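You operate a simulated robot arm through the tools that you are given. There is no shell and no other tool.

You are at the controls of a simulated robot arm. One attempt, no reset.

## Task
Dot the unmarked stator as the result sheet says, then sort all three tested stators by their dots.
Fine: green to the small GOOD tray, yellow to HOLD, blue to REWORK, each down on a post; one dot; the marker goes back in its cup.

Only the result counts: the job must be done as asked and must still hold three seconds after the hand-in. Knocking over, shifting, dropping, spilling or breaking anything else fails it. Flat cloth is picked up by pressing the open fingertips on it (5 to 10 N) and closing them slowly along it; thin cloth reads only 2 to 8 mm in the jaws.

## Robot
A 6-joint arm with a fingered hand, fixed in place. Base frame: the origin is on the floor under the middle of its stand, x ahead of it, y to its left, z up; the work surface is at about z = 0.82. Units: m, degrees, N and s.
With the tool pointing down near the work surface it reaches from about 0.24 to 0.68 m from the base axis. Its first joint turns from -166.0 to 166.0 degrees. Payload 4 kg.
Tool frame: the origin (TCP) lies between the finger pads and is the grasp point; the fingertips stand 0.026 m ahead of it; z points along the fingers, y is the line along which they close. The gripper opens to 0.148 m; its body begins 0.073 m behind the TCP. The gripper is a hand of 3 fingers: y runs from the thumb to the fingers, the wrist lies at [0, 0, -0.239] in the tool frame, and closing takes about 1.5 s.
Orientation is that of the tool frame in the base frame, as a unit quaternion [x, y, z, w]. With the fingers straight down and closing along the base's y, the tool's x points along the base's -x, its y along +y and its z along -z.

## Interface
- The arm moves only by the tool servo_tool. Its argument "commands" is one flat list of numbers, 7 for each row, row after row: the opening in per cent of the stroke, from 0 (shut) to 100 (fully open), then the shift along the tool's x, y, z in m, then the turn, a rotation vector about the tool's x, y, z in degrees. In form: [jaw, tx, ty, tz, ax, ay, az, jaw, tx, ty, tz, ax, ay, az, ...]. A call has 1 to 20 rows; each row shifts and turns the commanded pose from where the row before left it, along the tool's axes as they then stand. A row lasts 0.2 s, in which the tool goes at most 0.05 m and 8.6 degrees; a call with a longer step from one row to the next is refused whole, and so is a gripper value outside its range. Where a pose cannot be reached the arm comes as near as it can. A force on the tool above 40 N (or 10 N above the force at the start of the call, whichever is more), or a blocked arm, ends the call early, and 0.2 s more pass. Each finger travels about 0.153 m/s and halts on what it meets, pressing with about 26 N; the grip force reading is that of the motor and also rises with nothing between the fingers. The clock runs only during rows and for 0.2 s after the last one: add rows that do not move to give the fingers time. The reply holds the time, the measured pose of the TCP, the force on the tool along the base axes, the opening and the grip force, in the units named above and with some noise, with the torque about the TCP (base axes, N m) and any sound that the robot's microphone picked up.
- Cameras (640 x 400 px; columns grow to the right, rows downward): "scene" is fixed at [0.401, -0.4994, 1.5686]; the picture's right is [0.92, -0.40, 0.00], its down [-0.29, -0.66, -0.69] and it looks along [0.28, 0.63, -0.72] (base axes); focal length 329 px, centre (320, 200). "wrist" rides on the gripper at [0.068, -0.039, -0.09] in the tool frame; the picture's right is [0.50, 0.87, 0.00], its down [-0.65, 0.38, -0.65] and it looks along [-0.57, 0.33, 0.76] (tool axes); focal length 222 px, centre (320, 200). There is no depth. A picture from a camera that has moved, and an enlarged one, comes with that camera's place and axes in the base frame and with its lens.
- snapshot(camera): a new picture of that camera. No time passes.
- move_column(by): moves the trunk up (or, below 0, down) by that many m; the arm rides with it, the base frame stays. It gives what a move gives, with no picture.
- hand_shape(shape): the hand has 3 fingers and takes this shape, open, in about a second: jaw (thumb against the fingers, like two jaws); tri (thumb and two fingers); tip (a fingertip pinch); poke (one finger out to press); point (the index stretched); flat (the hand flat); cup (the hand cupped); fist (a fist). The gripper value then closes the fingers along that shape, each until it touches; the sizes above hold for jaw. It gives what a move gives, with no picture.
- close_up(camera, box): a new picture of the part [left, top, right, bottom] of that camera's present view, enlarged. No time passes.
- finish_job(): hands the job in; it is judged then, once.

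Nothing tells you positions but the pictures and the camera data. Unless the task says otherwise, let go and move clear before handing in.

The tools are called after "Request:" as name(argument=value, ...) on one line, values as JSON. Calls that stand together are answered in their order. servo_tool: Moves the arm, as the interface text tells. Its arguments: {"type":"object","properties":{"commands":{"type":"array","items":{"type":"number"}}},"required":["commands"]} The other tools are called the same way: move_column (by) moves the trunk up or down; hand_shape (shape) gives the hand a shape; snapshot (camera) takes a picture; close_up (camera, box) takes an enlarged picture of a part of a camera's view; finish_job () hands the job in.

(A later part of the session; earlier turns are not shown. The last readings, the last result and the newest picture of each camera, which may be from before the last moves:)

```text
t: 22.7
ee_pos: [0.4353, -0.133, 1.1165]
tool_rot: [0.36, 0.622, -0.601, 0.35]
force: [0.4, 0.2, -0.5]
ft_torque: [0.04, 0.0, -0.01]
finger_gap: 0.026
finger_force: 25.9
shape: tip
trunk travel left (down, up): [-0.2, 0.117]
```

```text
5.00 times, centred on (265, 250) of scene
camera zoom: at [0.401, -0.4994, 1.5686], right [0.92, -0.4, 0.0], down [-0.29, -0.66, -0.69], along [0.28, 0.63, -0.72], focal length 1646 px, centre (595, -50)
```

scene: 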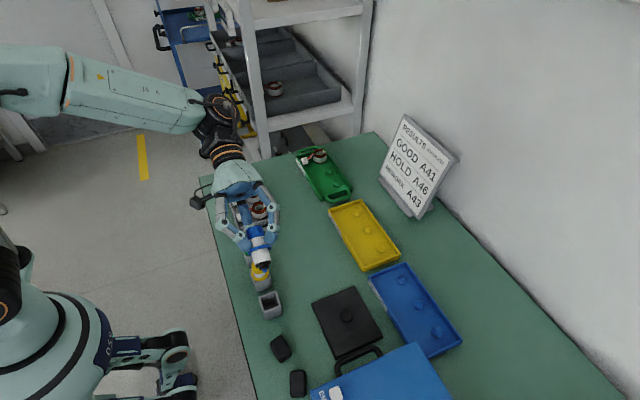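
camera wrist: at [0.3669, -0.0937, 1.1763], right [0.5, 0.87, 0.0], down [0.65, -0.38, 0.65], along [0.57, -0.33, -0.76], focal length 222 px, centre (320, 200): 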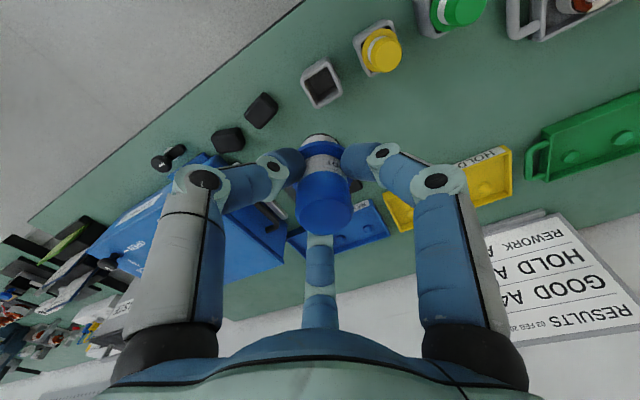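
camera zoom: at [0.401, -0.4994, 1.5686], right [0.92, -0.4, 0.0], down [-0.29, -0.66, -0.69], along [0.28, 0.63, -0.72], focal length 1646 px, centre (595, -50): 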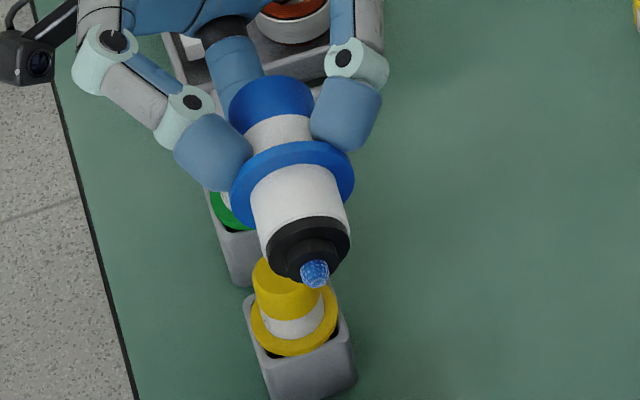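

The nib is visible now: small blue felt on the underside, on the body's axis. The marker seems slightly tilted in the grip, so I'll measure that with more close-ups.

Request:
close_up(camera="wrist", box=[240, 120, 400, 260])

Request:
snapshot(camera="scene")

```text
2.86 times, centred on (320, 190) of wrist
camera zoom: at [0.3667, -0.0414, 1.0792], right [0.5, 0.03, -0.86], down [0.65, 0.64, 0.4], along [0.57, -0.77, 0.3], focal length 635 px, centre (320, 229)
```

zoom: 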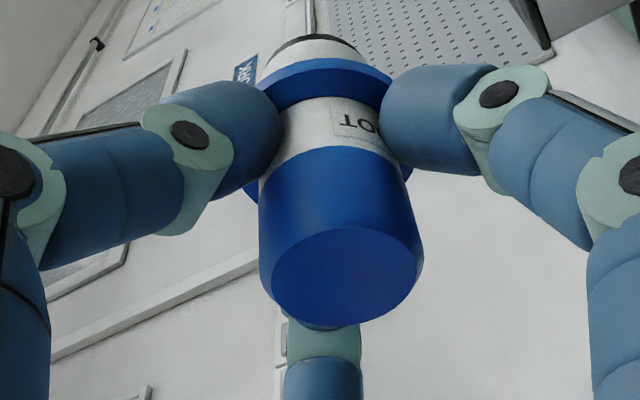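

```text
taken
```

scene: 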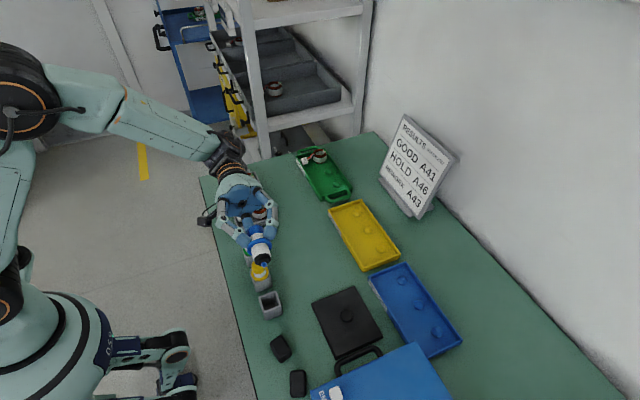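

The marker leans about 5° in the grip, which is manageable. I'll bring the hand back near vertical, leaving a slight tilt so the nib stays visible to the scene camera, and then hover it above A43's pad.

Request:
servo_tool(commands=[5, 0, 0, 0, -3.98, 6.94, 0, 5, 0, 0, 0, -3.98, 6.94, 0, 5, 0, 0, 0, -3.98, 6.94, 0, 5, 0, 0, 0, -3.98, 6.94, 0, 5, 0, 0, 0, -3.98, 6.94, 0, 5, 0, 0, 0, -3.98, 6.94, 0, 5, 0, 0, 0, -3.98, 6.94, 0, 5, 0, 0, 0, -3.98, 6.94, 0, 5, 0, 0, 0, -3.98, 6.94, 0, 5, 0, 0, 0, -1.99, 3.47, 0, 5, 0, 0, 0, 0, 0, 0])

Request:
close_up(camera="scene", box=[225, 205, 305, 285])

Request:
close_up(camera="scene", box=[225, 160, 295, 230])

```text
t: 25.1
ee_pos: [0.4352, -0.1341, 1.1156]
tool_rot: [0.497, 0.862, -0.09, 0.051]
force: [-0.2, 0.5, -0.7]
ft_torque: [0.01, -0.02, 0.02]
finger_gap: 0.0259
finger_force: 25.7
shape: tip
trunk travel left (down, up): [-0.2, 0.117]
```

```text
5.00 times, centred on (265, 245) of scene
camera zoom: at [0.401, -0.4994, 1.5686], right [0.92, -0.4, 0.0], down [-0.29, -0.66, -0.69], along [0.28, 0.63, -0.72], focal length 1646 px, centre (595, -25)
```

zoom: 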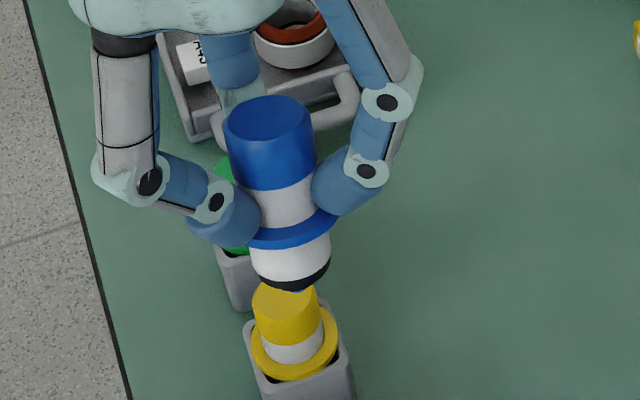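

```text
5.71 times, centred on (260, 195) of scene
camera zoom: at [0.401, -0.4994, 1.5686], right [0.92, -0.4, 0.0], down [-0.29, -0.66, -0.69], along [0.28, 0.63, -0.72], focal length 1881 px, centre (663, 229)
```

zoom: 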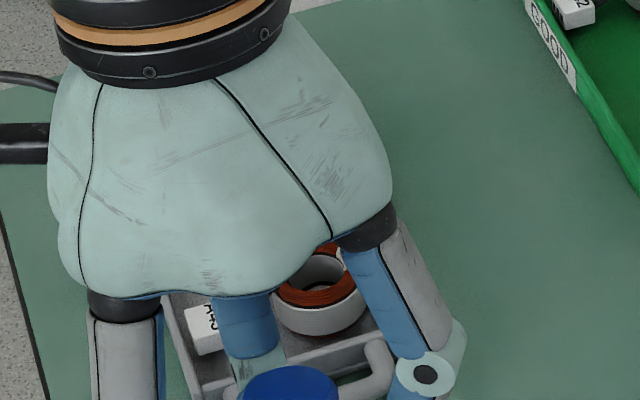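

Request:
servo_tool(commands=[5, 0.0313, 0.02965, 0.0079, 0, 0, 0, 5, 0.0313, 0.02965, 0.0079, 0, 0, 0, 5, 0.0313, 0.02965, 0.0079, 0, 0, 0, 5, 0.0313, 0.02965, 0.0079, 0, 0, 0, 5, 0.0313, 0.02965, 0.0079, 0, 0, 0, 5, 0.0313, 0.02965, 0.0079, 0, 0, 0, 5, 0.0313, 0.02965, 0.0079, 0, 0, 0, 5, 0.0313, 0.02965, 0.0079, 0, 0, 0, 5, 0, 0, 0, 0, 0, 0, 5, 0, 0, 0, 0, 0, 0])

Request:
snapshot(camera="scene")

Request:
close_up(camera="scene", box=[220, 150, 300, 230])

Request:
snapshot(camera="wrist")

```text
t: 27.3
ee_pos: [0.5139, 0.1822, 0.9852]
tool_rot: [0.498, 0.861, -0.09, 0.053]
force: [-0.8, -0.3, -0.7]
ft_torque: [-0.01, 0.03, -0.01]
finger_gap: 0.0258
finger_force: 25.8
shape: tip
trunk travel left (down, up): [-0.2, 0.117]
```

```text
taken
```

scene: 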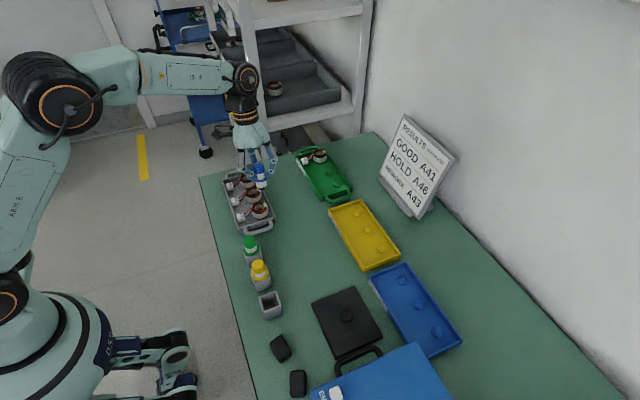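

```text
5.00 times, centred on (260, 190) of scene
camera zoom: at [0.401, -0.4994, 1.5686], right [0.92, -0.4, 0.0], down [-0.29, -0.66, -0.69], along [0.28, 0.63, -0.72], focal length 1646 px, centre (620, 250)
```

zoom: 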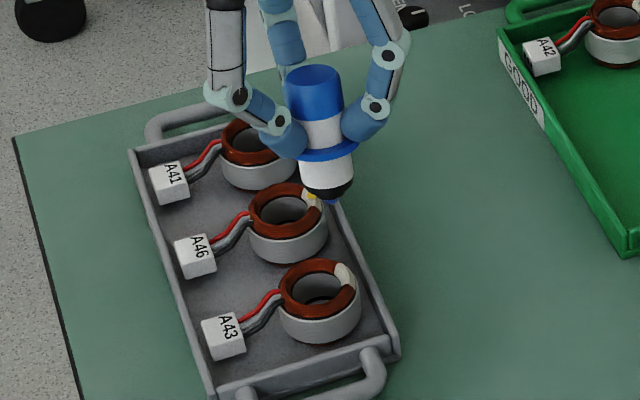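

```text
taken
camera wrist: at [0.4469, 0.2405, 1.0659], right [0.5, 0.85, -0.18], down [0.65, -0.23, 0.72], along [0.57, -0.48, -0.67], focal length 222 px, centre (320, 200)
```

wrist: 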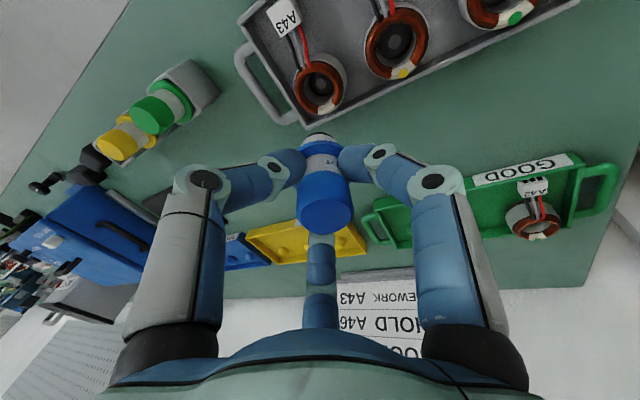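

In the scene view the nib already looks roughly above the A43 pad. I'll cross-check pad and stator heights with the wrist camera from this new angle.

Request:
close_up(camera="wrist", box=[270, 40, 380, 150])

Request:
close_up(camera="scene", box=[250, 175, 285, 220])

```text
3.64 times, centred on (325, 95) of wrist
camera zoom: at [0.4469, 0.2405, 1.0659], right [0.5, 0.85, -0.18], down [0.65, -0.23, 0.72], along [0.57, -0.48, -0.67], focal length 808 px, centre (302, 582)
```

zoom: 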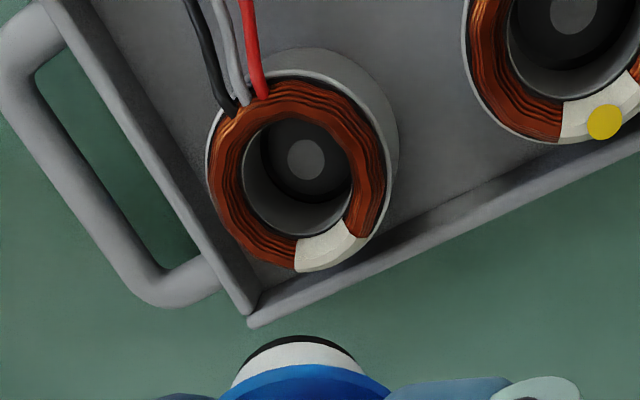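

```text
8.89 times, centred on (268, 198) of scene
camera zoom: at [0.401, -0.4994, 1.5686], right [0.92, -0.4, 0.0], down [-0.29, -0.66, -0.69], along [0.28, 0.63, -0.72], focal length 2927 px, centre (787, 222)
```

zoom: 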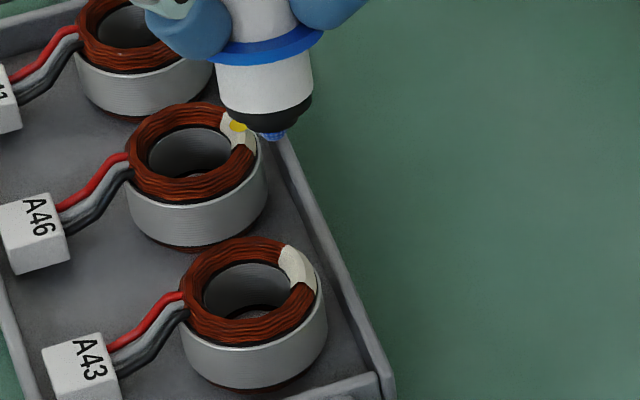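

The estimates agree to 2–3 mm: the nib is almost directly above the pad, roughly 59 mm up. I'll go down 45 mm and re-check.

Request:
servo_tool(commands=[5, 0.00225, 0.00149, 0.01476, 0, 0, 0, 5, 0.00225, 0.00149, 0.01476, 0, 0, 0, 5, 0.00225, 0.00149, 0.01476, 0, 0, 0, 5, 0, 0, 0, 0, 0, 0])

Request:
close_up(camera="scene", box=[250, 175, 285, 220])

Request:
close_up(camera="wrist", box=[260, 40, 380, 160])

```text
t: 28.3
ee_pos: [0.515, 0.1793, 0.9385]
tool_rot: [0.498, 0.861, -0.09, 0.052]
force: [-0.1, -0.1, -0.3]
ft_torque: [0.01, 0.02, 0.03]
finger_gap: 0.0253
finger_force: 26.1
shape: tip
trunk travel left (down, up): [-0.2, 0.117]
```

```text
8.89 times, centred on (268, 198) of scene
camera zoom: at [0.401, -0.4994, 1.5686], right [0.92, -0.4, 0.0], down [-0.29, -0.66, -0.69], along [0.28, 0.63, -0.72], focal length 2927 px, centre (787, 222)
```

zoom: 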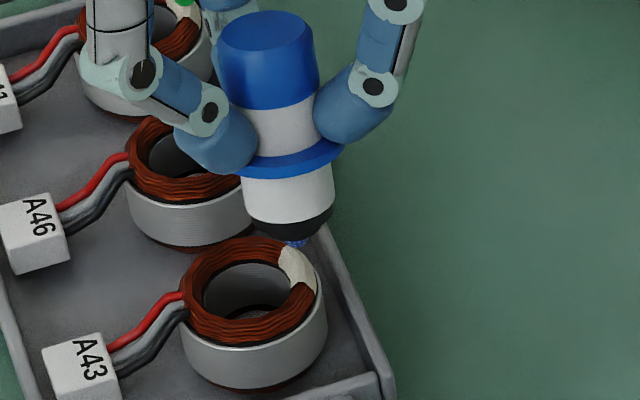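

```text
3.33 times, centred on (320, 100) of wrist
camera zoom: at [0.4476, 0.2374, 1.0195], right [0.5, 0.85, -0.18], down [0.65, -0.23, 0.72], along [0.57, -0.48, -0.67], focal length 740 px, centre (320, 533)
```

zoom: 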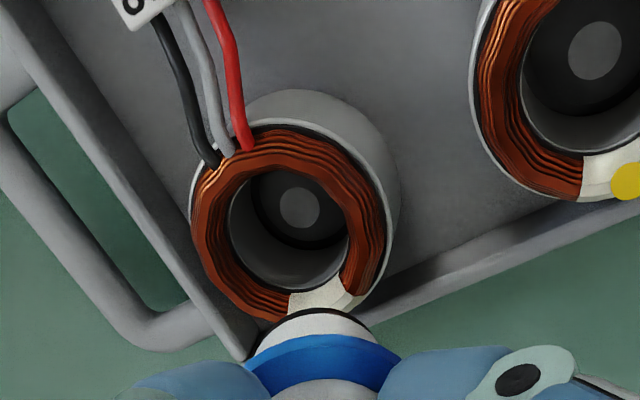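

Nib is about 12 mm above the pad and lined up. Going down slowly now, watching the force.

Request:
servo_tool(commands=[5, 0.00036, 0.000207, 0.001956, 0, 0, 0, 5, 0.00036, 0.000207, 0.001956, 0, 0, 0, 5, 0.00036, 0.000207, 0.001956, 0, 0, 0, 5, 0.00036, 0.000207, 0.001956, 0, 0, 0, 5, 0, 0, 0, 0, 0, 0])

Request:
close_up(camera="scene", box=[250, 185, 285, 225])

```text
t: 29.5
ee_pos: [0.5145, 0.1811, 0.9315]
tool_rot: [0.498, 0.861, -0.09, 0.052]
force: [-0.2, 0.2, 3.9]
ft_torque: [-0.04, -0.04, 0.02]
finger_gap: 0.0257
finger_force: 26.4
shape: tip
trunk travel left (down, up): [-0.2, 0.117]
```

```text
10.00 times, centred on (268, 205) of scene
camera zoom: at [0.401, -0.4994, 1.5686], right [0.92, -0.4, 0.0], down [-0.29, -0.66, -0.69], along [0.28, 0.63, -0.72], focal length 3292 px, centre (845, 150)
```

zoom: 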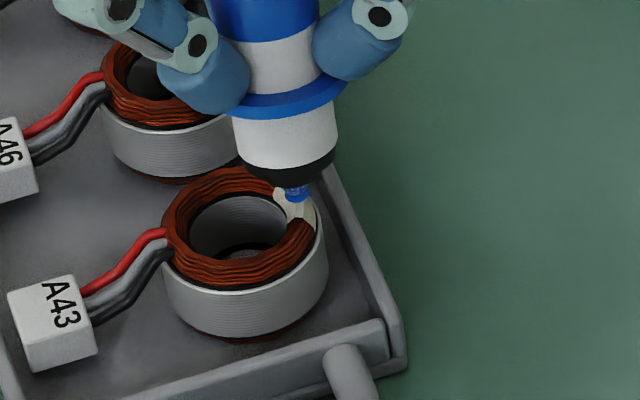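

Contact at about 4 N, right on the white pad. I'll lift straight off and check the dot.

Request:
servo_tool(commands=[5, -0.0009, -0.00052, -0.0049, 0, 0, 0, 5, -0.0018, -0.00104, -0.0098, 0, 0, 0, 5, -0.0036, -0.00207, -0.0196, 0, 0, 0, 5, -0.0054, -0.0031, -0.0293, 0, 0, 0, 5, 0, 0, 0, 0, 0, 0])

Request:
close_up(camera="scene", box=[250, 185, 285, 225])

Request:
close_up(camera="wrist", box=[260, 40, 380, 160])

```text
t: 30.7
ee_pos: [0.5143, 0.1796, 0.9956]
tool_rot: [0.497, 0.861, -0.09, 0.052]
force: [0.2, -1.2, 0.6]
ft_torque: [0.01, 0.0, 0.03]
finger_gap: 0.0257
finger_force: 26.0
shape: tip
trunk travel left (down, up): [-0.2, 0.117]
```

```text
10.00 times, centred on (268, 205) of scene
camera zoom: at [0.401, -0.4994, 1.5686], right [0.92, -0.4, 0.0], down [-0.29, -0.66, -0.69], along [0.28, 0.63, -0.72], focal length 3292 px, centre (845, 150)
```

zoom: 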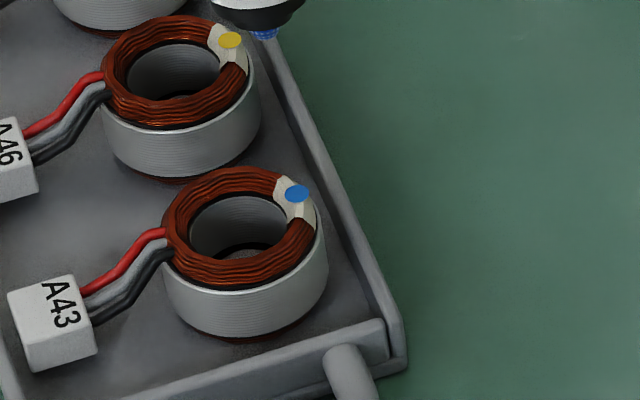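

```text
3.33 times, centred on (320, 100) of wrist
camera zoom: at [0.4464, 0.2374, 1.076], right [0.5, 0.85, -0.18], down [0.65, -0.23, 0.72], along [0.57, -0.48, -0.67], focal length 740 px, centre (320, 533)
```

zoom: 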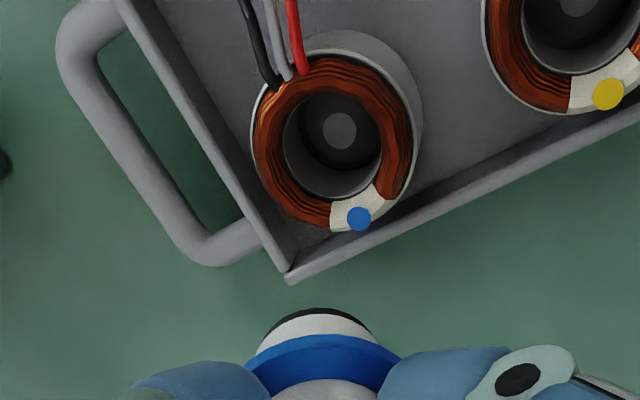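

There is exactly one clean blue dot on A43's pad. Now the marker goes back to its cup: I'll untilt, undo the yaw, and carry it at a safe height to above the cup.

Request:
servo_tool(commands=[5, 0, 0, 0, -2.98, 5.2, 0, 5, 0, 0, 0, -2.98, 5.2, 0, 5, 0, 0, -0.035, 0, 0, 0, 5, 0, 0, 0, 0, 0, -7.5, 5, 0, 0, 0, 0, 0, -7.5, 5, 0, 0, 0, 0, 0, -7.5, 5, 0, 0, 0, 0, 0, -7.5, 5, 0, 0, 0, 0, 0, -7.5, 5, 0, 0, 0, 0, 0, -7.5, 5, 0, 0, 0, 0, 0, -7.5, 5, 0, 0, 0, 0, 0, -7.5, 5, 0.0101, -0.039, 0, 0, 0, 0, 5, 0.0101, -0.039, 0, 0, 0, 0, 5, 0.0101, -0.039, 0, 0, 0, 0, 5, 0.0101, -0.039, 0, 0, 0, 0, 5, 0.0101, -0.039, 0, 0, 0, 0, 5, 0.0101, -0.039, 0, 0, 0, 0, 5, 0.0101, -0.039, 0, 0, 0, 0, 5, 0.0101, -0.039, 0, 0, 0, 0, 5, 0, 0, 0, 0, 0, 0])

Request:
close_up(camera="scene", box=[220, 210, 310, 320])

Request:
close_up(camera="wrist", box=[220, 60, 420, 245])

```text
t: 34.9
ee_pos: [0.4337, -0.1293, 1.0276]
tool_rot: [0.001, 1.0, 0.0, 0.001]
force: [-0.4, -0.4, -0.9]
ft_torque: [-0.02, 0.04, 0.01]
finger_gap: 0.0258
finger_force: 25.6
shape: tip
trunk travel left (down, up): [-0.2, 0.117]
```

```text
3.64 times, centred on (265, 265) of scene
camera zoom: at [0.401, -0.4994, 1.5686], right [0.92, -0.4, 0.0], down [-0.29, -0.66, -0.69], along [0.28, 0.63, -0.72], focal length 1197 px, centre (520, -36)
```

zoom: 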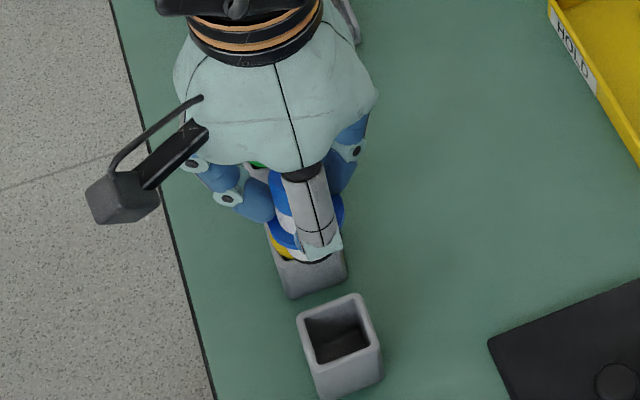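

```text
2.16 times, centred on (320, 152) of wrist
camera zoom: at [0.365, -0.1684, 1.1179], right [-0.5, 0.87, 0.0], down [0.65, 0.38, 0.65], along [0.57, 0.33, -0.76], focal length 480 px, centre (320, 303)
```

zoom: 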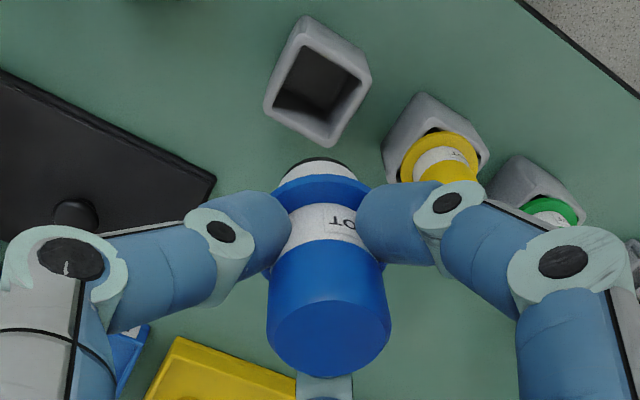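

I'll zoom in on the cup and the marker to align precisely.

Request:
close_up(camera="wrist", box=[280, 50, 360, 140])

Request:
close_up(camera="scene", box=[245, 270, 295, 325])

Request:
close_up(camera="scene", box=[245, 230, 295, 285])

Request:
close_up(camera="wrist", box=[265, 130, 375, 250])

```text
4.44 times, centred on (320, 95) of wrist
camera zoom: at [0.365, -0.1684, 1.1179], right [-0.5, 0.87, 0.0], down [0.65, 0.38, 0.65], along [0.57, 0.33, -0.76], focal length 987 px, centre (320, 667)
```

zoom: 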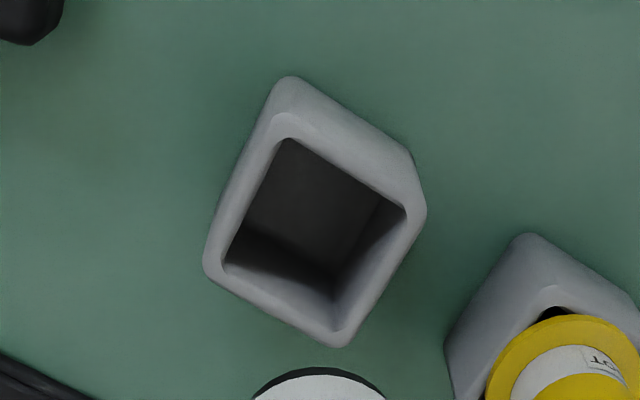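

```text
7.27 times, centred on (270, 298) of scene
camera zoom: at [0.401, -0.4994, 1.5686], right [0.92, -0.4, 0.0], down [-0.29, -0.66, -0.69], along [0.28, 0.63, -0.72], focal length 2394 px, centre (684, -509)
```

zoom: 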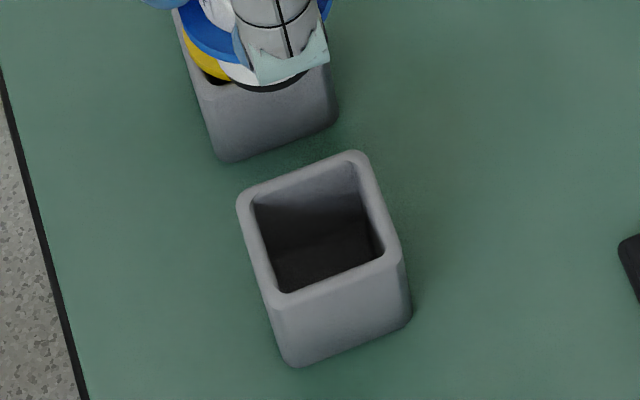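

```text
7.27 times, centred on (270, 258) of scene
camera zoom: at [0.401, -0.4994, 1.5686], right [0.92, -0.4, 0.0], down [-0.29, -0.66, -0.69], along [0.28, 0.63, -0.72], focal length 2394 px, centre (684, -218)
```

zoom: 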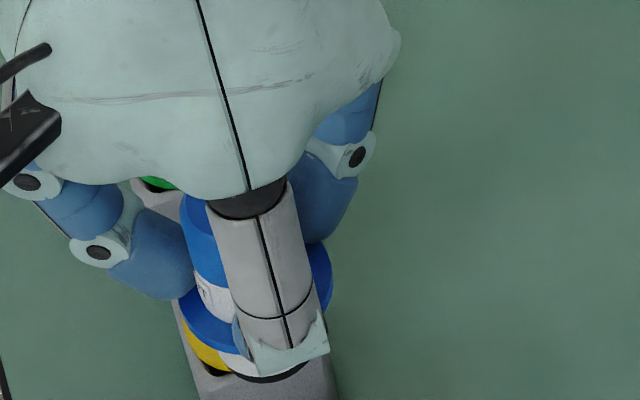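

```text
3.33 times, centred on (320, 190) of wrist
camera zoom: at [0.365, -0.1684, 1.1179], right [-0.5, 0.87, 0.0], down [0.65, 0.38, 0.65], along [0.57, 0.33, -0.76], focal length 740 px, centre (320, 233)
```

zoom: 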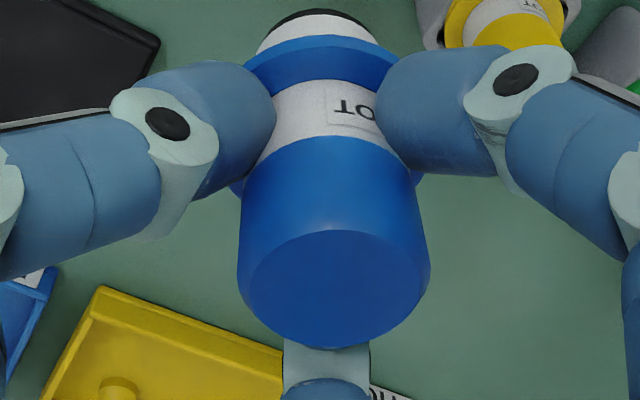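

The cup centre is around (0.434, -0.1305). To measure the marker's lean in the hidden direction, I'll yaw the hand in place and look with the scene camera.

Request:
servo_tool(commands=[5, 0, 0, 0, 0, 0, 7.5, 5, 0, 0, 0, 0, 0, 7.5, 5, 0, 0, 0, 0, 0, 7.5, 5, 0, 0, 0, 0, 0, 7.5, 5, 0, 0, 0, 0, 0, 7.5, 5, 0, 0, 0, 0, 0, 7.5, 5, 0, 0, 0, 0, 0, 7.5, 5, 0, 0, 0, 0, 0, 7.5, 5, 0, 0, 0, 0, 0, 0])

Request:
close_up(camera="scene", box=[240, 220, 300, 320])

Request:
close_up(camera="scene", box=[245, 230, 295, 280])

```text
t: 36.9
ee_pos: [0.4357, -0.1313, 1.0316]
tool_rot: [0.501, 0.865, 0.0, 0.0]
force: [0.2, -0.3, -0.5]
ft_torque: [-0.03, -0.02, 0.03]
finger_gap: 0.0258
finger_force: 25.6
shape: tip
trunk travel left (down, up): [-0.2, 0.117]
```

```text
4.00 times, centred on (270, 270) of scene
camera zoom: at [0.401, -0.4994, 1.5686], right [0.92, -0.4, 0.0], down [-0.29, -0.66, -0.69], along [0.28, 0.63, -0.72], focal length 1317 px, centre (520, -80)
```

zoom: 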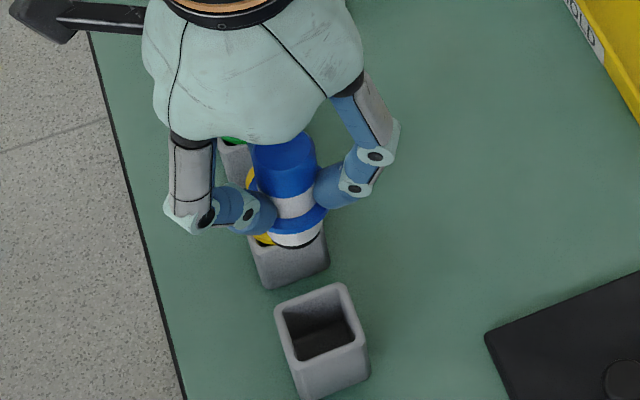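

```text
8.00 times, centred on (270, 255) of scene
camera zoom: at [0.401, -0.4994, 1.5686], right [0.92, -0.4, 0.0], down [-0.29, -0.66, -0.69], along [0.28, 0.63, -0.72], focal length 2634 px, centre (720, -240)
```

zoom: 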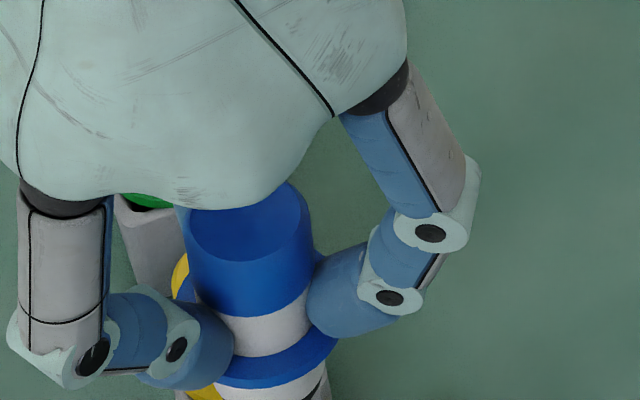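

The lean is roughly 3.5°, with the cap tipped away from the thumb. I'll return to yaw 0, counter-rotate the hand so the marker hangs vertical, and come down to just above the cup.

Request:
servo_tool(commands=[5, 0, 0, 0, 0, 0, -7.5, 5, 0, 0, 0, 0, 0, -7.5, 5, 0, 0, 0, 0, 0, -7.5, 5, 0, 0, 0, 0, 0, -7.5, 5, 0, 0, 0, 0, 0, -7.5, 5, 0, 0, 0, 0, 0, -7.5, 5, 0, 0, 0, 0, 0, -7.5, 5, 0, 0, 0, 0, 0, -7.5, 5, 0, 0, 0, -3.4, -1.5, 0, 5, 0, 0, 0, 0, 0, 0])

Request:
close_up(camera="wrist", box=[265, 50, 375, 250])

Request:
close_up(camera="scene", box=[240, 220, 300, 320])

```text
t: 39.1
ee_pos: [0.4345, -0.1317, 1.0328]
tool_rot: [-0.001, 0.999, 0.029, 0.014]
force: [0.1, -0.3, -0.2]
ft_torque: [0.0, -0.01, -0.02]
finger_gap: 0.0257
finger_force: 26.0
shape: tip
trunk travel left (down, up): [-0.2, 0.117]
```

```text
2.00 times, centred on (320, 150) of wrist
camera zoom: at [0.3642, -0.1752, 1.117], right [-0.5, 0.86, 0.04], down [0.64, 0.34, 0.69], along [0.59, 0.37, -0.72], focal length 444 px, centre (320, 300)
```

zoom: 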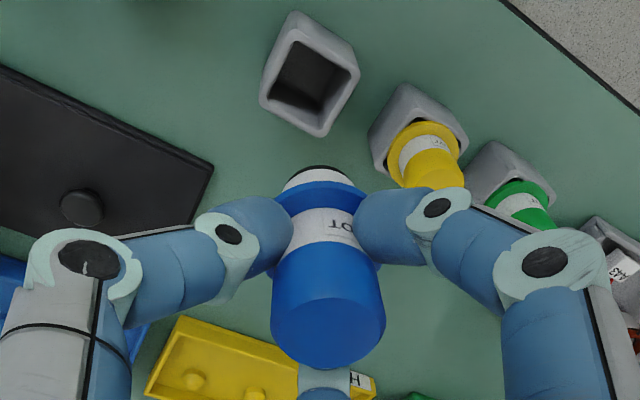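

```text
4.00 times, centred on (270, 270) of scene
camera zoom: at [0.401, -0.4994, 1.5686], right [0.92, -0.4, 0.0], down [-0.29, -0.66, -0.69], along [0.28, 0.63, -0.72], focal length 1317 px, centre (520, -80)
```

zoom: 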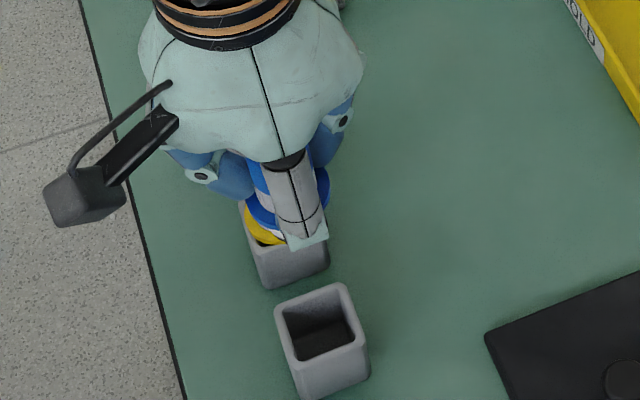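

Request:
servo_tool(commands=[5, 0.00123, -0.00213, 0.0283, 0, 0, 0, 5, 0.00123, -0.00213, 0.0283, 0, 0, 0, 5, 0.00123, -0.00213, 0.0283, 0, 0, 0, 5, 0, 0, 0, 0, 0, 0])

Request:
close_up(camera="wrist", box=[260, 70, 380, 190])

Request:
close_up(camera="scene", box=[240, 250, 300, 325])

```text
t: 40.1
ee_pos: [0.433, -0.1323, 0.9465]
tool_rot: [0.0, 1.0, 0.029, 0.013]
force: [-0.1, -0.4, -0.6]
ft_torque: [-0.04, -0.01, 0.03]
finger_gap: 0.0256
finger_force: 26.4
shape: tip
trunk travel left (down, up): [-0.2, 0.117]
```

```text
3.33 times, centred on (320, 130) of wrist
camera zoom: at [0.363, -0.1759, 1.0323], right [-0.5, 0.86, 0.04], down [0.64, 0.34, 0.69], along [0.59, 0.37, -0.72], focal length 740 px, centre (320, 433)
```

zoom: 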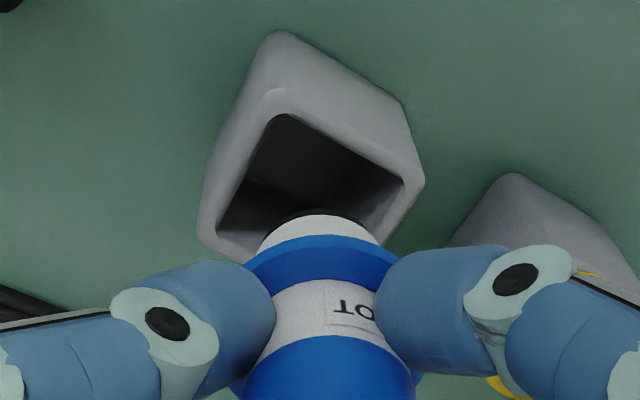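

```text
5.33 times, centred on (270, 288) of scene
camera zoom: at [0.401, -0.4994, 1.5686], right [0.92, -0.4, 0.0], down [-0.29, -0.66, -0.69], along [0.28, 0.63, -0.72], focal length 1756 px, centre (587, -267)
```

zoom: 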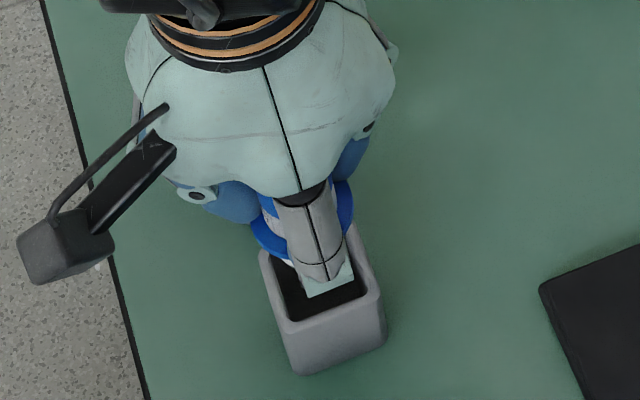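

Request:
close_up(camera="scene", box=[250, 270, 290, 310])

Request:
close_up(camera="wrist", box=[285, 95, 355, 165])

```text
10.00 times, centred on (270, 290) of scene
camera zoom: at [0.401, -0.4994, 1.5686], right [0.92, -0.4, 0.0], down [-0.29, -0.66, -0.69], along [0.28, 0.63, -0.72], focal length 3292 px, centre (820, -700)
```

zoom: 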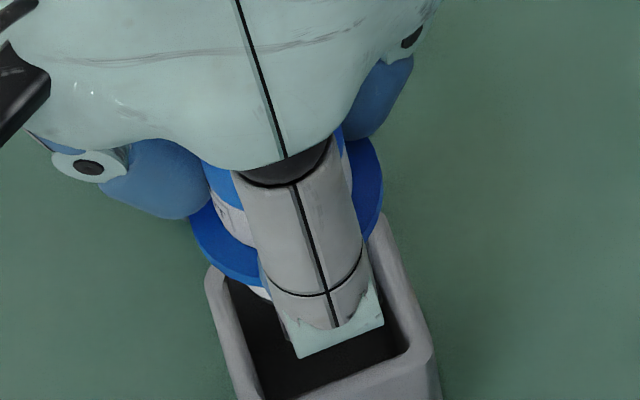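

```text
5.71 times, centred on (320, 130) of wrist
camera zoom: at [0.363, -0.1759, 1.0323], right [-0.5, 0.86, 0.04], down [0.64, 0.34, 0.69], along [0.59, 0.37, -0.72], focal length 1269 px, centre (320, 600)
```

zoom: 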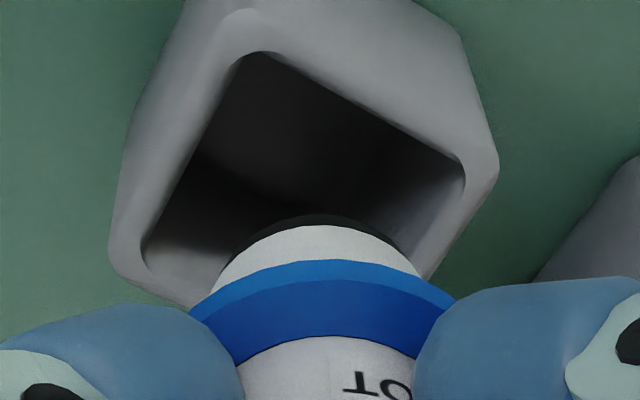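

I want to confirm the marker really is vertical before inserting. I'll raise it slightly and yaw about the base vertical for an unobstructed scene view.

Request:
servo_tool(commands=[5, -0.0008, 0.0018, -0.03, 0, 0, 0, 5, 0, 0, 0, 0.195, -0.44, 7.5, 5, 0, 0, 0, 0.195, -0.44, 7.5, 5, 0, 0, 0, 0.195, -0.44, 7.5, 5, 0, 0, 0, 0.195, -0.44, 7.5, 5, 0, 0, 0, 0.195, -0.44, 7.5, 5, 0, 0, 0, 0.195, -0.44, 7.5, 5, 0, 0, 0, 0.195, -0.44, 7.5, 5, 0, 0, 0, 0.195, -0.44, 7.5, 5, 0, 0, 0, 0, 0, 0])

Request:
close_up(camera="scene", box=[250, 255, 290, 305])

Request:
close_up(camera="wrist", box=[260, 70, 380, 190])

```text
t: 42.3
ee_pos: [0.4328, -0.1334, 0.976]
tool_rot: [0.501, 0.865, 0.019, 0.027]
force: [0.2, 0.3, -0.7]
ft_torque: [0.03, -0.03, 0.0]
finger_gap: 0.0256
finger_force: 25.8
shape: tip
trunk travel left (down, up): [-0.2, 0.117]
```

```text
8.00 times, centred on (270, 280) of scene
camera zoom: at [0.401, -0.4994, 1.5686], right [0.92, -0.4, 0.0], down [-0.29, -0.66, -0.69], along [0.28, 0.63, -0.72], focal length 2634 px, centre (720, -440)
```

zoom: 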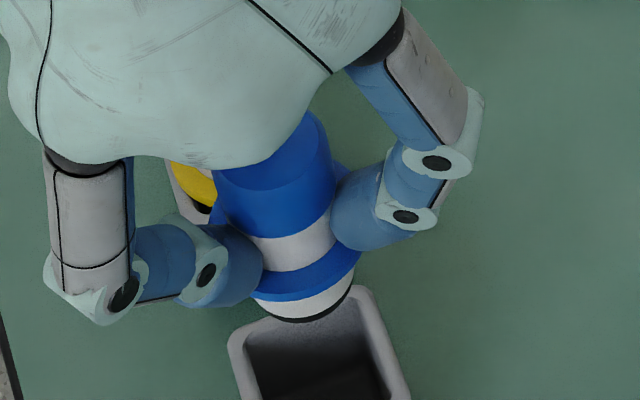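

```text
3.33 times, centred on (320, 130) of wrist
camera zoom: at [0.3599, -0.0931, 1.0618], right [0.5, 0.86, 0.04], down [0.61, -0.38, 0.69], along [0.61, -0.32, -0.72], focal length 740 px, centre (320, 433)
```

zoom: 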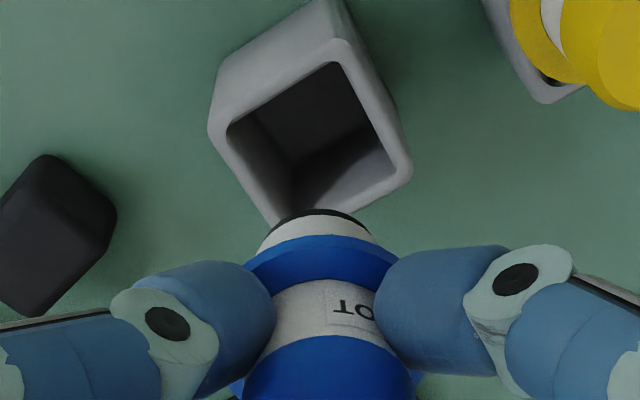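

Request:
close_up(camera="scene", box=[258, 266, 284, 298])

Request:
close_up(camera="wrist", box=[275, 120, 365, 245])

```text
12.50 times, centred on (271, 282) of scene
camera zoom: at [0.401, -0.4994, 1.5686], right [0.92, -0.4, 0.0], down [-0.29, -0.66, -0.69], along [0.28, 0.63, -0.72], focal length 4116 px, centre (932, -825)
```

zoom: 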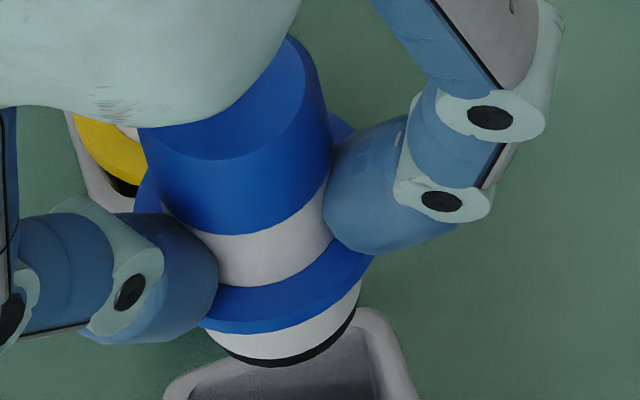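

```text
3.20 times, centred on (320, 182) of wrist
camera zoom: at [0.3599, -0.0931, 1.0618], right [0.5, 0.86, 0.04], down [0.61, -0.38, 0.69], along [0.61, -0.32, -0.72], focal length 711 px, centre (320, 256)
```

zoom: 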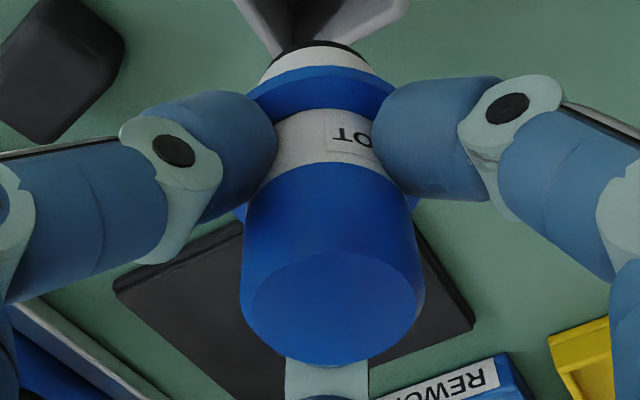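

Request:
close_up(camera="scene", box=[260, 280, 284, 298])

Request:
close_up(camera="wrist", box=[290, 70, 350, 150])

```text
16.00 times, centred on (272, 289) of scene
camera zoom: at [0.401, -0.4994, 1.5686], right [0.92, -0.4, 0.0], down [-0.29, -0.66, -0.69], along [0.28, 0.63, -0.72], focal length 5268 px, centre (1088, -1224)
```

zoom: 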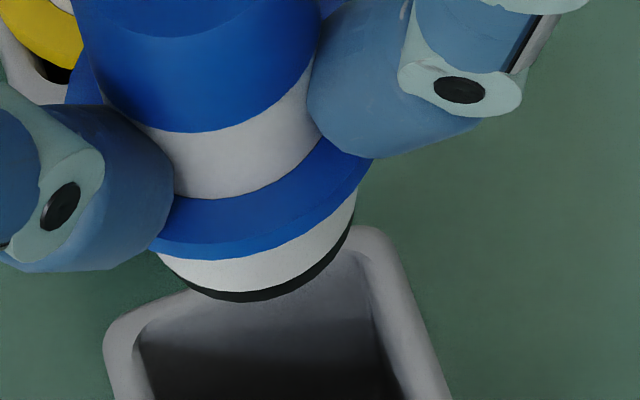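

```text
5.00 times, centred on (320, 110) of wrist
camera zoom: at [0.3599, -0.0931, 1.0618], right [0.5, 0.86, 0.04], down [0.61, -0.38, 0.69], along [0.61, -0.32, -0.72], focal length 1111 px, centre (320, 650)
```

zoom: 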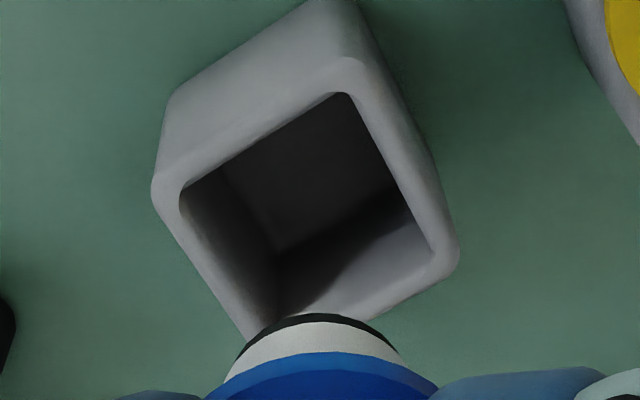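

The marker is vertical within about 1°, and its axis is within about 1 mm of the cup's axis. I'll yaw back to the clear orientation and trim the position.

Request:
servo_tool(commands=[5, 0, 0, 0, -0.195, 0.44, -7.5, 5, 0, 0, 0, -0.195, 0.44, -7.5, 5, 0, 0, 0, -0.195, 0.44, -7.5, 5, 0, 0, 0, -0.195, 0.44, -7.5, 5, 0, 0, 0, -0.195, 0.44, -7.5, 5, 0, 0, 0, -0.195, 0.44, -7.5, 5, 0, 0, 0, -0.195, 0.44, -7.5, 5, 0, 0, 0, -0.195, 0.44, -7.5, 5, 0, 0, 0, 0, 0, 0, 5, 0, 0, 0, 0, 0, 0])

Request:
close_up(camera="wrist", box=[290, 70, 350, 150])

Request:
close_up(camera="scene", box=[260, 280, 284, 298])

```text
t: 44.5
ee_pos: [0.4329, -0.1336, 0.9762]
tool_rot: [0.0, 0.999, 0.029, 0.013]
force: [-0.1, 0.0, -0.2]
ft_torque: [-0.03, 0.02, 0.0]
finger_gap: 0.0256
finger_force: 26.0
shape: tip
trunk travel left (down, up): [-0.2, 0.117]
```

```text
5.00 times, centred on (320, 110) of wrist
camera zoom: at [0.3631, -0.177, 1.0615], right [-0.5, 0.86, 0.04], down [0.64, 0.34, 0.69], along [0.59, 0.37, -0.72], focal length 1111 px, centre (320, 650)
```

zoom: 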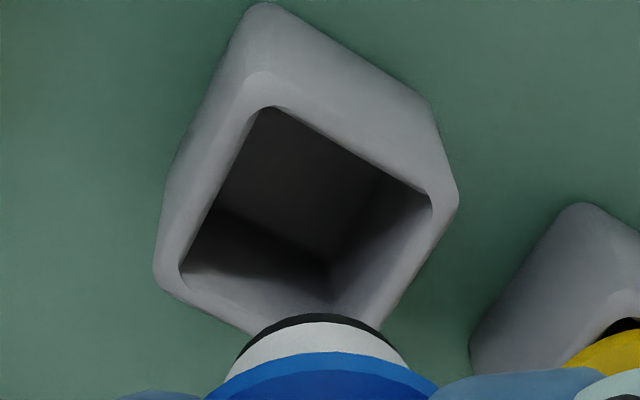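

```text
16.00 times, centred on (272, 289) of scene
camera zoom: at [0.401, -0.4994, 1.5686], right [0.92, -0.4, 0.0], down [-0.29, -0.66, -0.69], along [0.28, 0.63, -0.72], focal length 5268 px, centre (1088, -1224)
```

zoom: 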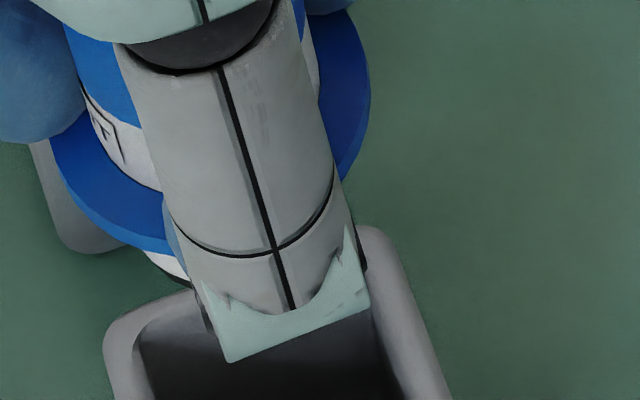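

Both cameras show the axis lined up with the cup to within about 1 mm. I'll make a small trim and descend until the nib is just inside the rim.

Request:
servo_tool(commands=[5, 0.0001, -0.00075, 0.02, 0, 0, 0, 5, 0.0001, -0.00075, 0.02, 0, 0, 0, 5, 0, 0, 0, 0, 0, 0])

Request:
close_up(camera="wrist", box=[280, 90, 360, 190])

Request:
close_up(camera="scene", box=[255, 280, 285, 305])

```text
t: 45.3
ee_pos: [0.4347, -0.1331, 0.9365]
tool_rot: [-0.001, 0.999, 0.03, 0.013]
force: [-0.4, 0.5, 0.2]
ft_torque: [0.01, 0.01, 0.01]
finger_gap: 0.0258
finger_force: 26.4
shape: tip
trunk travel left (down, up): [-0.2, 0.117]
```

```text
4.00 times, centred on (320, 140) of wrist
camera zoom: at [0.3639, -0.1765, 1.0218], right [-0.5, 0.86, 0.04], down [0.64, 0.34, 0.69], along [0.59, 0.37, -0.72], focal length 888 px, centre (320, 440)
```

zoom: 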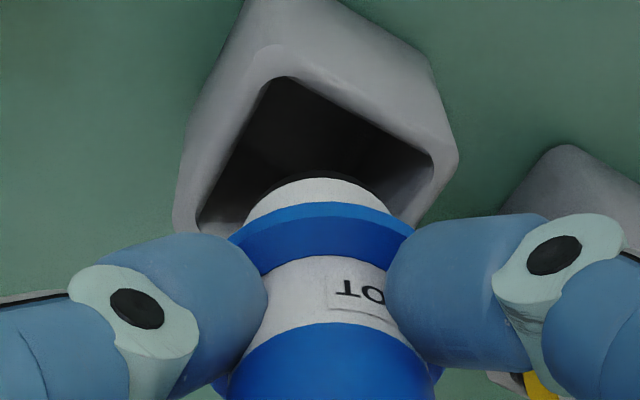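

```text
16.00 times, centred on (270, 292) of scene
camera zoom: at [0.401, -0.4994, 1.5686], right [0.92, -0.4, 0.0], down [-0.29, -0.66, -0.69], along [0.28, 0.63, -0.72], focal length 5268 px, centre (1120, -1280)
```

zoom: 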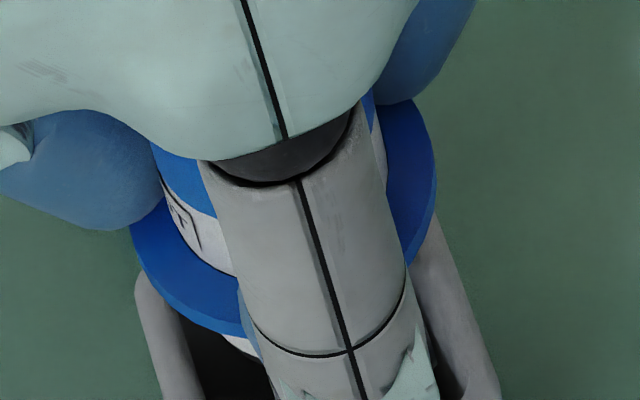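

Request:
servo_tool(commands=[5, 0.00013, -0.00029, 0.005, 0, 0, 0, 5, 0.00013, -0.00029, 0.005, 0, 0, 0, 5, 8e-05, -0.00017, 0.003, 0, 0, 0, 5, 8e-05, -0.00017, 0.003, 0, 0, 0, 5, 0, 0, 0, 0, 0, 0])

Request:
close_up(camera="wrist", box=[280, 90, 360, 190])

Request:
close_up(camera="scene", box=[255, 280, 285, 305])

```text
t: 46.5
ee_pos: [0.4348, -0.1315, 0.9203]
tool_rot: [0.0, 0.999, 0.03, 0.013]
force: [1.2, 0.1, -1.2]
ft_torque: [0.01, 0.04, -0.06]
finger_gap: 0.0256
finger_force: 26.1
shape: tip
trunk travel left (down, up): [-0.2, 0.117]
```

```text
4.00 times, centred on (320, 140) of wrist
camera zoom: at [0.364, -0.1749, 1.0056], right [-0.5, 0.86, 0.04], down [0.64, 0.34, 0.69], along [0.59, 0.37, -0.72], focal length 888 px, centre (320, 440)
```

zoom: 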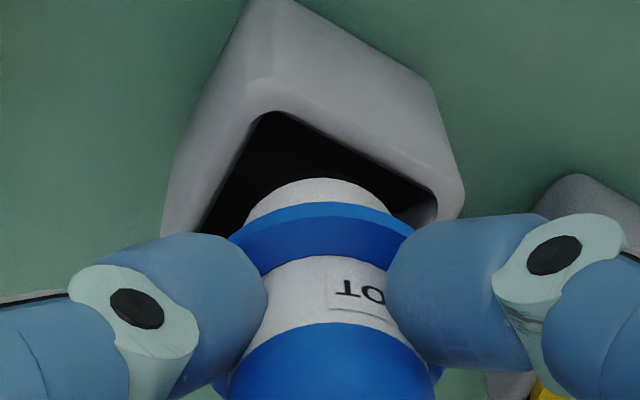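

```text
16.00 times, centred on (270, 292) of scene
camera zoom: at [0.401, -0.4994, 1.5686], right [0.92, -0.4, 0.0], down [-0.29, -0.66, -0.69], along [0.28, 0.63, -0.72], focal length 5268 px, centre (1120, -1280)
```

zoom: 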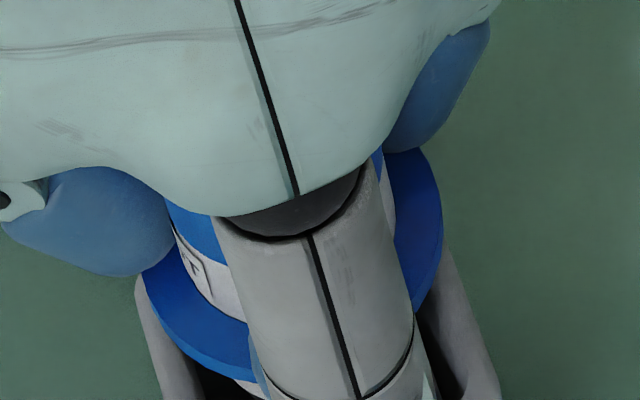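

Still no contact, and it looks centred. Continuing down gently.

Request:
servo_tool(commands=[5, 8e-05, -0.00017, 0.003, 0, 0, 0, 5, 8e-05, -0.00017, 0.003, 0, 0, 0, 5, 8e-05, -0.00017, 0.003, 0, 0, 0, 5, 8e-05, -0.00017, 0.003, 0, 0, 0, 5, 0, 0, 0, 0, 0, 0])

Request:
close_up(camera="wrist", box=[280, 90, 360, 190])

Request:
close_up(camera="scene", box=[255, 280, 285, 305])

```text
t: 47.7
ee_pos: [0.4337, -0.1325, 0.9089]
tool_rot: [0.0, 0.999, 0.03, 0.013]
force: [0.5, -1.1, 0.3]
ft_torque: [0.05, -0.02, 0.04]
finger_gap: 0.0253
finger_force: 26.2
shape: tip
trunk travel left (down, up): [-0.2, 0.117]
```

```text
4.00 times, centred on (320, 140) of wrist
camera zoom: at [0.3636, -0.1755, 0.9937], right [-0.5, 0.86, 0.04], down [0.64, 0.34, 0.69], along [0.59, 0.37, -0.72], focal length 888 px, centre (320, 440)
```

zoom: 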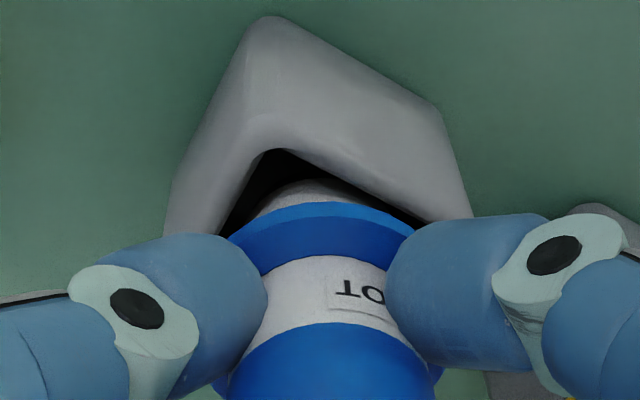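

```text
16.00 times, centred on (270, 292) of scene
camera zoom: at [0.401, -0.4994, 1.5686], right [0.92, -0.4, 0.0], down [-0.29, -0.66, -0.69], along [0.28, 0.63, -0.72], focal length 5268 px, centre (1120, -1280)
```

zoom: 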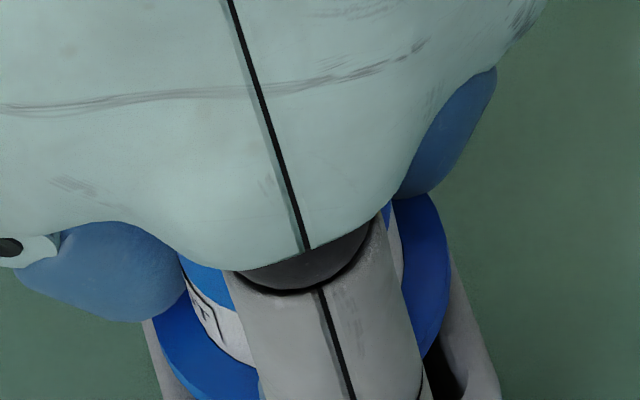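

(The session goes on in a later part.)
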